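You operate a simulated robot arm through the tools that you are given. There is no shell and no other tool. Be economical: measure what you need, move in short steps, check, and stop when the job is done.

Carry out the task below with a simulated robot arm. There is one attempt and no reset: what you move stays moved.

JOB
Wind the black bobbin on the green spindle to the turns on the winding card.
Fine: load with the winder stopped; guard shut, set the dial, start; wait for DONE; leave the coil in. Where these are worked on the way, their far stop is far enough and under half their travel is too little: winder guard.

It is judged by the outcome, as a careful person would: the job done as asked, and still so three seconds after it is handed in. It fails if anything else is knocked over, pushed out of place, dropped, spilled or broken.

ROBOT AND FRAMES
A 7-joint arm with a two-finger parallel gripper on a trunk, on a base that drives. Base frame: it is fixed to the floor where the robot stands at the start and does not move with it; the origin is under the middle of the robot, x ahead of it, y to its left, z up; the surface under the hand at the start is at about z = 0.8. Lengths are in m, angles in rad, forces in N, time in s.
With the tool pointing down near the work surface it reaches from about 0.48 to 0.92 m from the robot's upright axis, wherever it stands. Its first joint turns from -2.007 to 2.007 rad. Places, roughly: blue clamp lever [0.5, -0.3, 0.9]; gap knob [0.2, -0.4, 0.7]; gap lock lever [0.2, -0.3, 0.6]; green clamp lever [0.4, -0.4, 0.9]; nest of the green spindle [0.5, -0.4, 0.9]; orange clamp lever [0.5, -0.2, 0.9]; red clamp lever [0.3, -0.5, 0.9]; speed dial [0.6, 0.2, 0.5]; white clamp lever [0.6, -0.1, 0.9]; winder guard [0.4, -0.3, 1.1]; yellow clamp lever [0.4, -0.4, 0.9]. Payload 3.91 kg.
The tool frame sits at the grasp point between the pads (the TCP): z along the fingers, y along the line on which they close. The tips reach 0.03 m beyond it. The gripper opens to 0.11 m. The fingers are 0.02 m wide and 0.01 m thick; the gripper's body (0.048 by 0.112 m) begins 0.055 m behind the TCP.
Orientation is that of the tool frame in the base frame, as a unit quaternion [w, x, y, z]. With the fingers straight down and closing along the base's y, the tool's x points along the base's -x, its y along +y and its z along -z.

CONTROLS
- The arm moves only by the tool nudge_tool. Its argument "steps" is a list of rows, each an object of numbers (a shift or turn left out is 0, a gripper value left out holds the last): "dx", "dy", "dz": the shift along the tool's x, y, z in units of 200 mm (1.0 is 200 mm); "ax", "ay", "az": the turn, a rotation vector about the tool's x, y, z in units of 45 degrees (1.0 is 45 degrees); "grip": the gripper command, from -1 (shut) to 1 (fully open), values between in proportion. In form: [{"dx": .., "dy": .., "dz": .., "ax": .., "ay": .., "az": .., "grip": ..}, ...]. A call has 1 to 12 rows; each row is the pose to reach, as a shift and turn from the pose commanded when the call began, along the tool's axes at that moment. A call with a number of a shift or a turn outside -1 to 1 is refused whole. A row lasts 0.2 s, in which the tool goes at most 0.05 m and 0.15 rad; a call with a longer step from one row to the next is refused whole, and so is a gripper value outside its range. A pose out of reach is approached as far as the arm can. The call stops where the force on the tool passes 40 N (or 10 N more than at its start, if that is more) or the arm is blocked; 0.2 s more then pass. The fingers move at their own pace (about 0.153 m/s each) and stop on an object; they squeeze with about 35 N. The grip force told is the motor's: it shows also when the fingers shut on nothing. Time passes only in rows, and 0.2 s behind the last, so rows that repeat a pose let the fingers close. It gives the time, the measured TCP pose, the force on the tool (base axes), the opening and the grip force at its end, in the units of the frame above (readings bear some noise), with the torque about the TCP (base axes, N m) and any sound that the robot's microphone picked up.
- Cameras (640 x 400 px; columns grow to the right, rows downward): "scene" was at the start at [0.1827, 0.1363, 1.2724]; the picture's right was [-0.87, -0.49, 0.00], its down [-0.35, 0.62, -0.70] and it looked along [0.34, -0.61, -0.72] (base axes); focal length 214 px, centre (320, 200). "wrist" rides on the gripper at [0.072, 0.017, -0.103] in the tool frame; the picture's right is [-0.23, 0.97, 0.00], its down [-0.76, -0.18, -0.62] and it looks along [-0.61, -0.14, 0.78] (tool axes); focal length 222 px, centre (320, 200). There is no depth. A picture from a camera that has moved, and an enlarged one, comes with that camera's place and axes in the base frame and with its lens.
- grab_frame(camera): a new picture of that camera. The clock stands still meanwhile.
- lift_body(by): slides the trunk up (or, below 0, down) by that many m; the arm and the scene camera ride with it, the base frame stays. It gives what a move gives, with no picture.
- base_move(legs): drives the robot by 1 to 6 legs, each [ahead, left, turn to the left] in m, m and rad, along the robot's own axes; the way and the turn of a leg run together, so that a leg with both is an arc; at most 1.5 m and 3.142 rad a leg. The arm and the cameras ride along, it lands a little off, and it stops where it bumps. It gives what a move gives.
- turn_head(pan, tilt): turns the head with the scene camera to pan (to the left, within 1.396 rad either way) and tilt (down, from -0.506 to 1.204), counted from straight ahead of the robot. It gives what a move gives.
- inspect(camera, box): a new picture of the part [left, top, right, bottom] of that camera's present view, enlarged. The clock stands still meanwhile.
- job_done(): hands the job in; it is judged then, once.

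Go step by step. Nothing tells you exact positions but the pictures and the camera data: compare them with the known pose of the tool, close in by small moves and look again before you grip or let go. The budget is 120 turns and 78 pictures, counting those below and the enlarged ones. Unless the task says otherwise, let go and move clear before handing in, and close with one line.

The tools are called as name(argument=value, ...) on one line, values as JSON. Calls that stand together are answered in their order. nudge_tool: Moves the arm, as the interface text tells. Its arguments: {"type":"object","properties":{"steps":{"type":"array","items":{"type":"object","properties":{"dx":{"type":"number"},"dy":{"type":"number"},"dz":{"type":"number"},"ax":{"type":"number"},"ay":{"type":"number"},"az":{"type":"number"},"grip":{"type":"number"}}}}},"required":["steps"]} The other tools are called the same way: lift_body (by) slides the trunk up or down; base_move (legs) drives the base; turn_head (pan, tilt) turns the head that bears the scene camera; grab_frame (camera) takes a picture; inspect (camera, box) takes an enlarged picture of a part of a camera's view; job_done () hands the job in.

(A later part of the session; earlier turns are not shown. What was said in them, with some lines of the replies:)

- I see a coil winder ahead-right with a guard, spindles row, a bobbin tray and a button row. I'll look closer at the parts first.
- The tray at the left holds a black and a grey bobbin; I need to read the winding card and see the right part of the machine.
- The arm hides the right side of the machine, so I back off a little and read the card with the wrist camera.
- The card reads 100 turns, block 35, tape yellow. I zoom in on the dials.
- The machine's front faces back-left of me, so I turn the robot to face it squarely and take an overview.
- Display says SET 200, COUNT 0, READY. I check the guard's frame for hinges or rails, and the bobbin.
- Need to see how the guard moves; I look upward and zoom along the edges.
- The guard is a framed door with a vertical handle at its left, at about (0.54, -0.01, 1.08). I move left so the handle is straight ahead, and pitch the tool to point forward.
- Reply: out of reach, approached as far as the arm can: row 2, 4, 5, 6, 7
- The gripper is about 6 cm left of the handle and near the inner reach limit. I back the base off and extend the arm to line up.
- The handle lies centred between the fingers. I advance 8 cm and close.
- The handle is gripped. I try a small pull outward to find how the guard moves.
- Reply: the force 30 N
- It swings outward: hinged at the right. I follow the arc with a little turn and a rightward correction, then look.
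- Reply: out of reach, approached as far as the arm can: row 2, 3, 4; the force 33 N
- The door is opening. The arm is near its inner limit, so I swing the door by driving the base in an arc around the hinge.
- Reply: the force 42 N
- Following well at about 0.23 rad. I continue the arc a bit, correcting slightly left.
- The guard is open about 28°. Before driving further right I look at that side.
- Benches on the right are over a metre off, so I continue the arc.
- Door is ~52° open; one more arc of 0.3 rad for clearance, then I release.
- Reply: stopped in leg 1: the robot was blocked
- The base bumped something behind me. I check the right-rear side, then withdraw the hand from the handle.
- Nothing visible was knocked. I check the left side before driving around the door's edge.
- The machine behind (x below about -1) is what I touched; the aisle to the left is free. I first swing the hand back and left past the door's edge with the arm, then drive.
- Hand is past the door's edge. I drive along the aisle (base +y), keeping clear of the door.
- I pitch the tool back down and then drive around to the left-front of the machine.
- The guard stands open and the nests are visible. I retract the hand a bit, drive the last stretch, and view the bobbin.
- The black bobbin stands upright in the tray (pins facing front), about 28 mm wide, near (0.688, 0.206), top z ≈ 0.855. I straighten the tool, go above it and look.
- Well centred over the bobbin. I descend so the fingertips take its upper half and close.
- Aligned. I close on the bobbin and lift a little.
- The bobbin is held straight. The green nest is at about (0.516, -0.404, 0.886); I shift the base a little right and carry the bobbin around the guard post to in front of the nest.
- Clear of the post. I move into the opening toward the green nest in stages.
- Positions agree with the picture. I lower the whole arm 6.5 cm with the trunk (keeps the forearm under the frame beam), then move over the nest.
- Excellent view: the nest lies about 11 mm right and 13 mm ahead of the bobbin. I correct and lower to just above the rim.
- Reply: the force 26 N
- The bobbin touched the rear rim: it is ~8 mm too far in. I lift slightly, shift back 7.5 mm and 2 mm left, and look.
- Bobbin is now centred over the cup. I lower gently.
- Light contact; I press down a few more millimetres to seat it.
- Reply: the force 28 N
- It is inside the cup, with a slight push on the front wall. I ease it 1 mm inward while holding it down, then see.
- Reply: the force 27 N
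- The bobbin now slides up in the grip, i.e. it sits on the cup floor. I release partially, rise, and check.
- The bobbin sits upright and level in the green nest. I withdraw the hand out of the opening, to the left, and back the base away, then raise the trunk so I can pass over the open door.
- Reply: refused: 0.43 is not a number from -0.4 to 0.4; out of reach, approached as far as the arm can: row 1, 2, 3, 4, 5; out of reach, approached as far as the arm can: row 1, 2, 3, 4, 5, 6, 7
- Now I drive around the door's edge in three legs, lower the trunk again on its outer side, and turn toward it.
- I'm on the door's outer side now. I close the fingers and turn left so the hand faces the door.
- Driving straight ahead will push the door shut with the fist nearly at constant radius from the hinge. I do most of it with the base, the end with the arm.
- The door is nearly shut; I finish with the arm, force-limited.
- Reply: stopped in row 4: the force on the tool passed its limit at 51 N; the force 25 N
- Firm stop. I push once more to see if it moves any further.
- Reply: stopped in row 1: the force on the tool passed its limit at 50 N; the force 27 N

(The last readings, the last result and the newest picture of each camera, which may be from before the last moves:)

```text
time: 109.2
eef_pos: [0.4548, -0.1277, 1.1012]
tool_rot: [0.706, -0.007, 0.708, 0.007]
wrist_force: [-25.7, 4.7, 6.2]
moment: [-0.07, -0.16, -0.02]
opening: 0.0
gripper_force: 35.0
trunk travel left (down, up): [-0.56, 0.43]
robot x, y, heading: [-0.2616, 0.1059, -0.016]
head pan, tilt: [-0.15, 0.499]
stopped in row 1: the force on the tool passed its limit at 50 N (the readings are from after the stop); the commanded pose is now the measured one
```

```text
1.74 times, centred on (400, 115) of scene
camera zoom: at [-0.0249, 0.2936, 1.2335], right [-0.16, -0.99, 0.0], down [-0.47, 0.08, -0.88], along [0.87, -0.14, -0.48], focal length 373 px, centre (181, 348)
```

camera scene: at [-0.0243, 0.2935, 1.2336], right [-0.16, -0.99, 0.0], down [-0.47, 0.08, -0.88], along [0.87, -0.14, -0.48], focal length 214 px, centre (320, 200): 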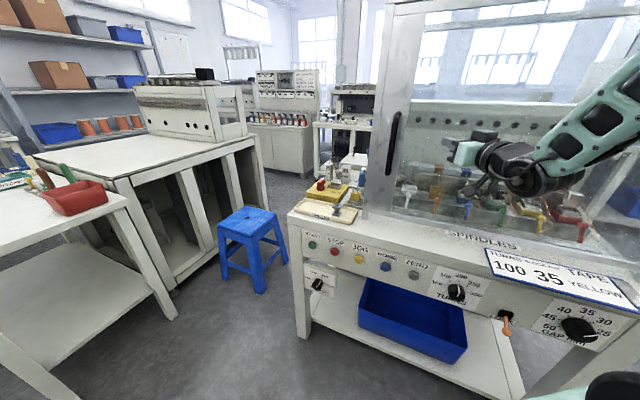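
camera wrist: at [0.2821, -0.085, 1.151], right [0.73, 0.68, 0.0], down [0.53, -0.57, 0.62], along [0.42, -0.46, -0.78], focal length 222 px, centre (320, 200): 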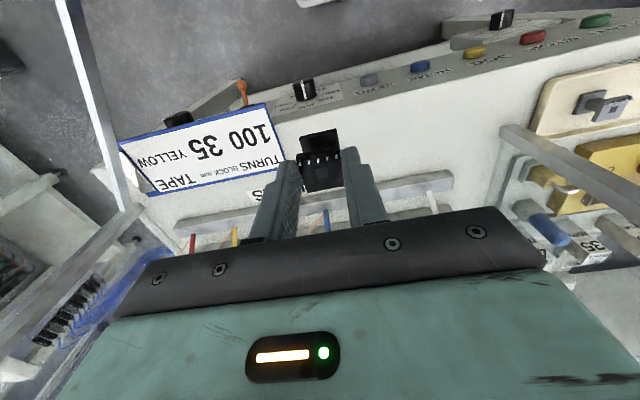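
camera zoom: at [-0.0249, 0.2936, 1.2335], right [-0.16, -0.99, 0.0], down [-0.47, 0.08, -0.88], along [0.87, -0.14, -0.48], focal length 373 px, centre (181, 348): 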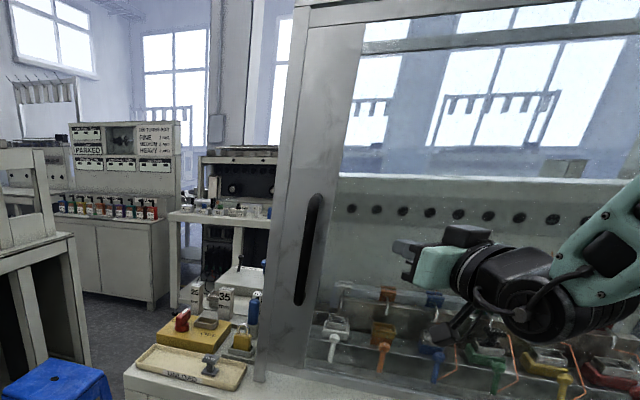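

The guard is flush shut. Now for the TURNS dial at about (0.309, -0.16, 0.72): I back off, turn square to the panel, shift left and lower the trunk.

base_move(legs=[[-0.25, 0, 0], [0, 0, -0.572], [0.027, 0.464, 0]])

lift_body(by=-0.38)

nudge_tool(steps=[{"grip": 0.4}, {"grip": 0.4}])

turn_head(pan=-0.25, tilt=0.3)

grab_frame(camera="scene")

```text
time: 115.0
eef_pos: [0.2475, -0.095, 1.0991]
tool_rot: [0.678, 0.196, 0.681, -0.194]
wrist_force: [1.2, 0.0, 0.3]
moment: [0.01, 0.01, -0.01]
opening: 0.0001
gripper_force: 35.8
trunk travel left (down, up): [-0.56, 0.43]
robot x, y, heading: [-0.2214, 0.4908, -0.592]
head pan, tilt: [-0.15, 0.499]
```

```text
time: 118.7
eef_pos: [0.2475, -0.0948, 0.719]
tool_rot: [0.678, 0.196, 0.681, -0.194]
wrist_force: [-0.1, 0.0, -0.5]
moment: [0.05, -0.01, 0.05]
opening: 0.0
gripper_force: 35.1
trunk travel left (down, up): [-0.18, 0.81]
robot x, y, heading: [-0.2261, 0.4899, -0.592]
head pan, tilt: [-0.15, 0.499]
```

```text
time: 119.3
eef_pos: [0.2487, -0.0959, 0.7184]
tool_rot: [0.678, 0.196, 0.681, -0.194]
wrist_force: [0.3, -0.3, -0.4]
moment: [0.01, -0.01, -0.02]
opening: 0.077
gripper_force: 0.0
trunk travel left (down, up): [-0.18, 0.81]
robot x, y, heading: [-0.2211, 0.4925, -0.591]
head pan, tilt: [-0.15, 0.499]
```

```text
time: 120.0
eef_pos: [0.2483, -0.0956, 0.7207]
tool_rot: [0.678, 0.195, 0.682, -0.193]
wrist_force: [0.2, -0.8, 0.3]
moment: [-0.02, 0.0, 0.0]
opening: 0.0769
gripper_force: 0.0
trunk travel left (down, up): [-0.18, 0.81]
robot x, y, heading: [-0.2248, 0.4898, -0.595]
head pan, tilt: [-0.25, 0.3]
```

```text
10 pictures are left
camera scene: at [0.0717, 0.5123, 0.8715], right [-0.75, -0.66, 0.0], down [-0.2, 0.22, -0.96], along [0.64, -0.71, -0.3], focal length 214 px, centre (320, 200)
```

scene: 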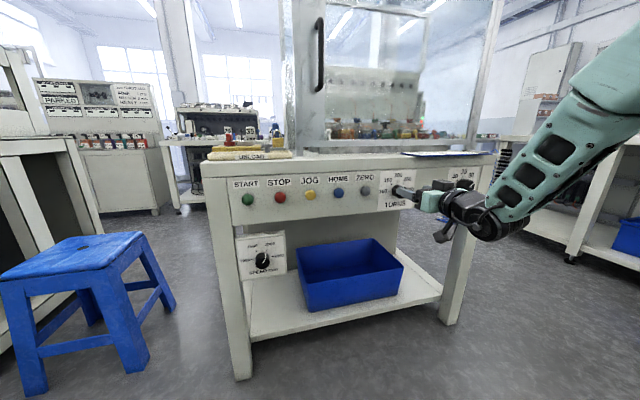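

The hand faces the dial. I take a wrist picture to align.

nudge_tool(steps=[{"dy": -0.1}, {"dy": -0.1}])

inspect(camera="wrist", box=[180, 40, 480, 230])

```text
time: 120.7
eef_pos: [0.2377, -0.113, 0.7195]
tool_rot: [0.678, 0.196, 0.681, -0.194]
wrist_force: [-0.3, 0.8, 0.7]
moment: [-0.01, 0.02, -0.02]
opening: 0.0768
gripper_force: 0.0
trunk travel left (down, up): [-0.18, 0.81]
robot x, y, heading: [-0.2241, 0.4898, -0.591]
head pan, tilt: [-0.25, 0.3]
```

```text
2.11 times, centred on (330, 135) of wrist
camera zoom: at [0.1575, -0.0435, 0.6472], right [0.52, 0.83, 0.23], down [-0.62, 0.18, 0.76], along [0.59, -0.54, 0.6], focal length 468 px, centre (299, 337)
```

zoom: 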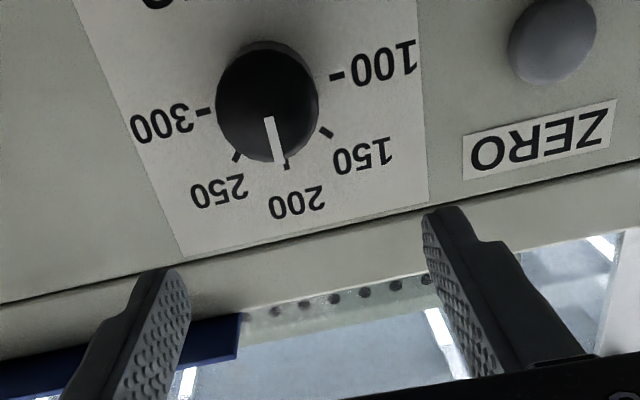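

The pointer is at 200; the dial's centre lies about 33 mm below and 4 mm right of the tool axis. I correct, advance and look again.

nudge_tool(steps=[{"dx": 0.165, "dy": -0.022}, {"dx": 0.165, "dy": -0.022, "dz": 0.2}, {"dx": 0.165, "dy": -0.022, "dz": 0.25}, {"dx": 0.165, "dy": -0.022, "dz": 0.25}])

inspect(camera="wrist", box=[180, 40, 480, 230])

```text
time: 121.7
eef_pos: [0.2777, -0.1434, 0.6841]
tool_rot: [0.677, 0.197, 0.682, -0.194]
wrist_force: [1.5, 0.2, -0.6]
moment: [0.03, -0.01, -0.04]
opening: 0.077
gripper_force: 0.0
trunk travel left (down, up): [-0.18, 0.81]
robot x, y, heading: [-0.2247, 0.4925, -0.592]
head pan, tilt: [-0.25, 0.3]
```

```text
2.11 times, centred on (330, 135) of wrist
camera zoom: at [0.1977, -0.0737, 0.6123], right [0.52, 0.83, 0.23], down [-0.62, 0.18, 0.76], along [0.59, -0.54, 0.6], focal length 468 px, centre (299, 337)
```

zoom: 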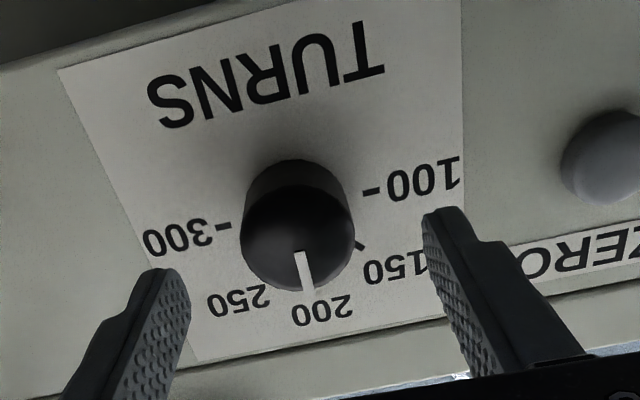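

Centred now. I advance 35 mm and grip the knob.

nudge_tool(steps=[{"dz": 0.09}, {"dz": 0.175}, {"dz": 0.175}, {"dz": 0.175, "grip": -1}, {"dz": 0.175, "grip": -1}, {"dz": 0.175, "grip": -1}])

```text
time: 123.0
eef_pos: [0.3051, -0.1629, 0.6859]
tool_rot: [0.678, 0.197, 0.681, -0.194]
wrist_force: [2.1, -10.7, 1.1]
moment: [0.15, 0.17, -0.84]
opening: 0.0412
gripper_force: 45.2
trunk travel left (down, up): [-0.18, 0.81]
robot x, y, heading: [-0.2235, 0.4891, -0.598]
head pan, tilt: [-0.25, 0.3]
```

Knob gripped (41 mm). I turn it counter-clockwise 45°.

nudge_tool(steps=[{"az": -0.17}, {"az": -0.34}, {"az": -0.51}, {"az": -0.68}, {"az": -0.85}, {"az": -1.0}, {"az": -1.0}])

```text
time: 124.8
eef_pos: [0.3046, -0.1638, 0.6877]
tool_rot: [0.552, -0.078, 0.703, -0.441]
wrist_force: [1.7, -2.6, 1.4]
moment: [0.07, 0.14, -0.16]
opening: 0.0409
gripper_force: 44.8
trunk travel left (down, up): [-0.18, 0.81]
robot x, y, heading: [-0.2256, 0.4916, -0.6]
head pan, tilt: [-0.25, 0.3]
stopped in row 7: the force on the tool passed its limit at 40 N (the readings are from after the stop); the commanded pose is now the measured one
```

45° done. I look at the display to verify the direction.

turn_head(pan=-0.5, tilt=-0.2)

grab_frame(camera="scene")

```text
time: 125.8
eef_pos: [0.3051, -0.1643, 0.6869]
tool_rot: [0.552, -0.078, 0.703, -0.442]
wrist_force: [2.1, -6.1, 0.6]
moment: [-0.08, -0.18, -0.02]
opening: 0.0407
gripper_force: 45.3
trunk travel left (down, up): [-0.18, 0.81]
robot x, y, heading: [-0.2254, 0.4922, -0.591]
head pan, tilt: [-0.499, -0.201]
```

```text
7 pictures are left
camera scene: at [0.0479, 0.5077, 0.9167], right [-0.89, -0.46, 0.0], down [0.09, -0.18, -0.98], along [0.45, -0.87, 0.2], focal length 214 px, centre (320, 200)
```

scene: 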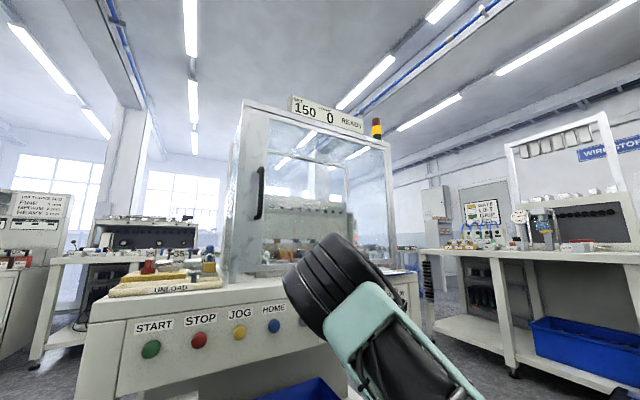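

SET reads 150. Another 45° the same way should give 100.

nudge_tool(steps=[{"az": -0.17}, {"az": -0.34}, {"az": -0.51}, {"az": -0.68}, {"az": -0.85}, {"az": -1.0}, {"az": -1.0}])

inspect(camera="scene", box=[270, 80, 390, 160])

```text
time: 127.0
eef_pos: [0.3051, -0.1622, 0.6888]
tool_rot: [0.373, -0.304, 0.655, -0.583]
wrist_force: [9.3, -11.7, -12.9]
moment: [-0.43, -0.68, -0.28]
opening: 0.0414
gripper_force: 44.9
out of reach, approached as far as the arm can: row 5, 6
trunk travel left (down, up): [-0.18, 0.81]
robot x, y, heading: [-0.2222, 0.4919, -0.591]
head pan, tilt: [-0.499, -0.201]
stopped in row 6: the force on the tool passed its limit at 54 N (the readings are from after the stop); the commanded pose is now the measured one
```

```text
5.00 times, centred on (330, 120) of scene
camera zoom: at [0.0484, 0.507, 0.9165], right [-0.89, -0.46, 0.0], down [0.09, -0.18, -0.98], along [0.45, -0.87, 0.2], focal length 1072 px, centre (270, 600)
```

zoom: 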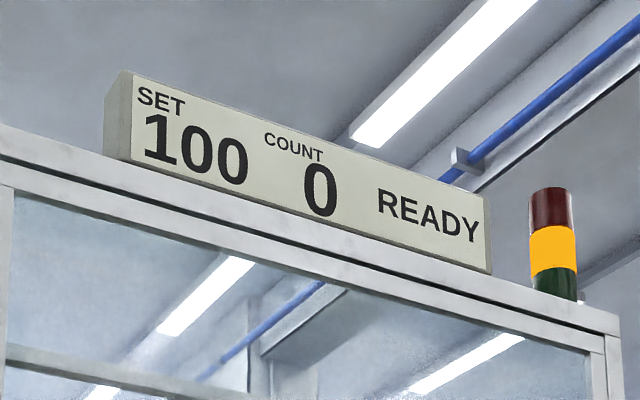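

SET shows 100, READY. I release the knob, back off, unwind the wrist and close the fingers for pressing START.

nudge_tool(steps=[{"grip": 0.3}, {"grip": 0.3}, {"dz": -0.15}, {"dz": -0.3}, {"dz": -0.45}, {"dz": -0.45}])

nudge_tool(steps=[{"az": 0.17}, {"az": 0.34}, {"az": 0.51}, {"az": 0.68}, {"az": 0.85}, {"az": 1.0}, {"az": 1.0}])

nudge_tool(steps=[{"az": 0.17, "grip": -1}, {"az": 0.34}, {"az": 0.51}, {"az": 0.68}, {"az": 0.82}, {"az": 0.82}])

base_move(legs=[[0, 0.482, 0]])

```text
time: 128.4
eef_pos: [0.2263, -0.1144, 0.697]
tool_rot: [0.373, -0.305, 0.653, -0.584]
wrist_force: [0.3, 0.7, 0.0]
moment: [-0.03, 0.01, 0.01]
opening: 0.0714
gripper_force: 0.1
trunk travel left (down, up): [-0.18, 0.81]
robot x, y, heading: [-0.2221, 0.4882, -0.593]
head pan, tilt: [-0.499, -0.201]
```

```text
time: 130.0
eef_pos: [0.2283, -0.1127, 0.6955]
tool_rot: [0.569, -0.031, 0.72, -0.396]
wrist_force: [0.8, -0.1, 0.1]
moment: [0.04, 0.0, 0.0]
opening: 0.0715
gripper_force: 0.0
trunk travel left (down, up): [-0.18, 0.81]
robot x, y, heading: [-0.2224, 0.4917, -0.591]
head pan, tilt: [-0.499, -0.201]
```

```text
time: 131.4
eef_pos: [0.2293, -0.1137, 0.6947]
tool_rot: [0.665, 0.198, 0.693, -0.196]
wrist_force: [-0.4, 0.3, 0.0]
moment: [-0.01, -0.03, -0.05]
opening: 0.0002
gripper_force: 35.0
trunk travel left (down, up): [-0.18, 0.81]
robot x, y, heading: [-0.2217, 0.4905, -0.598]
head pan, tilt: [-0.499, -0.201]
```

```text
time: 134.2
eef_pos: [0.4979, 0.2838, 0.6955]
tool_rot: [0.666, 0.196, 0.693, -0.195]
wrist_force: [0.3, -0.1, 0.0]
moment: [0.0, 0.01, 0.0]
opening: 0.0
gripper_force: 35.0
trunk travel left (down, up): [-0.18, 0.81]
robot x, y, heading: [0.0442, 0.8851, -0.594]
head pan, tilt: [-0.499, -0.201]
```

Close in front of START; a wrist picture to align.

inspect(camera="wrist", box=[180, 40, 480, 230])

```text
2.11 times, centred on (330, 135) of wrist
camera zoom: at [0.4149, 0.3549, 0.6262], right [0.53, 0.82, 0.22], down [-0.59, 0.17, 0.79], along [0.61, -0.54, 0.58], focal length 468 px, centre (299, 337)
```

zoom: 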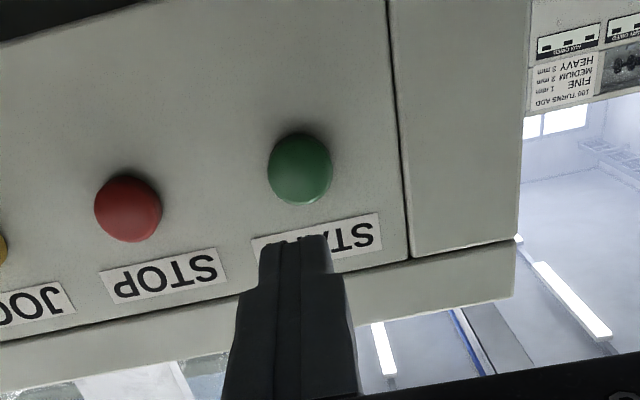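

START is on the tool axis, ~8 cm ahead of the tips. I press it with force stop.

nudge_tool(steps=[{"dz": 0.2}, {"dz": 0.36}, {"dz": 0.4}, {"dz": 0.43}, {"dz": 0.46}, {"dz": 0.49}, {"dz": 0.52}])

inspect(camera="scene", box=[280, 60, 440, 160])

```text
time: 135.8
eef_pos: [0.576, 0.2317, 0.6911]
tool_rot: [0.665, 0.198, 0.693, -0.196]
wrist_force: [-44.7, 48.8, 3.1]
moment: [-0.38, -0.37, 0.61]
opening: 0.0
gripper_force: 35.2
trunk travel left (down, up): [-0.18, 0.81]
robot x, y, heading: [0.0438, 0.8841, -0.587]
head pan, tilt: [-0.499, -0.201]
heard: click
stopped in row 7: the force on the tool passed its limit at 47 N (the readings are from after the stop); the commanded pose is now the measured one
```

```text
4.00 times, centred on (360, 110) of scene
camera zoom: at [0.3133, 0.9064, 0.9171], right [-0.89, -0.46, 0.0], down [0.09, -0.18, -0.98], along [0.45, -0.87, 0.2], focal length 858 px, centre (160, 560)
```

zoom: 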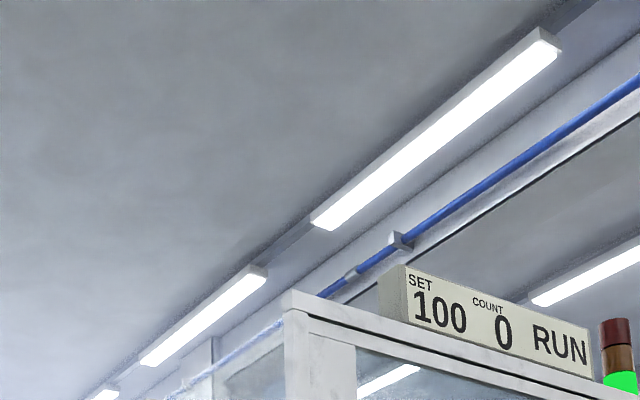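

It clicked and the display says RUN with a green light. I back the hand off and wait.

nudge_tool(steps=[{"dz": -0.2}, {"dz": -0.4}, {"dz": -0.4}, {"dz": -0.4}, {"dz": -0.4}, {"dz": -0.4}, {"dz": -0.4}, {"dz": -0.4}, {"dz": -0.4}, {"dz": -0.4}, {"dz": -0.4}, {"dz": -0.4}])

nudge_tool(steps=[{"dz": 0}, {"dz": 0}, {"dz": 0}, {"dz": 0}, {"dz": 0}, {"dz": 0}, {"dz": 0}, {"dz": 0}, {"dz": 0}, {"dz": 0}, {"dz": 0}, {"dz": 0}])

inspect(camera="scene", box=[350, 80, 470, 160])

```text
time: 138.4
eef_pos: [0.5138, 0.2751, 0.6923]
tool_rot: [0.664, 0.197, 0.694, -0.196]
wrist_force: [0.4, -0.6, 0.2]
moment: [0.0, 0.02, 0.02]
opening: 0.0
gripper_force: 35.3
trunk travel left (down, up): [-0.18, 0.81]
robot x, y, heading: [0.0415, 0.8856, -0.597]
head pan, tilt: [-0.499, -0.201]
```

```text
time: 141.0
eef_pos: [0.5137, 0.2766, 0.6928]
tool_rot: [0.664, 0.198, 0.694, -0.196]
wrist_force: [0.4, 0.3, -0.3]
moment: [0.0, 0.0, 0.02]
opening: 0.0002
gripper_force: 35.1
trunk travel left (down, up): [-0.18, 0.81]
robot x, y, heading: [0.0429, 0.8867, -0.59]
head pan, tilt: [-0.499, -0.201]
```

```text
5.00 times, centred on (410, 120) of scene
camera zoom: at [0.3147, 0.905, 0.9168], right [-0.89, -0.46, 0.0], down [0.09, -0.18, -0.98], along [0.45, -0.87, 0.2], focal length 1072 px, centre (-130, 600)
```

zoom: 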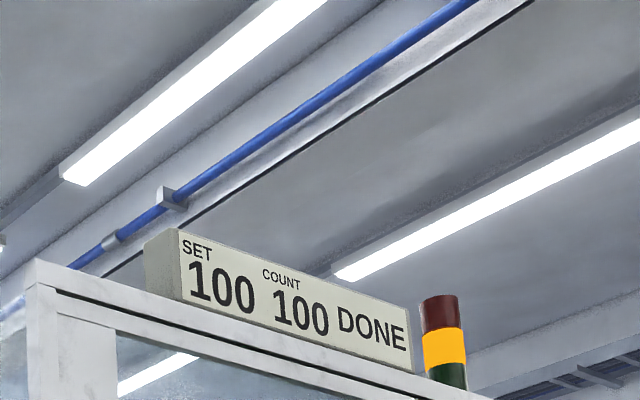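

The display reads SET 100, COUNT 100, DONE, the guard is shut, and the hand is clear of the panel. I hand in the job.

job_done()

```text
The job is handed in.
```

The black bobbin is wound to 100 turns on the green spindle (display: COUNT 100, DONE), with the guard shut and the coil left in.
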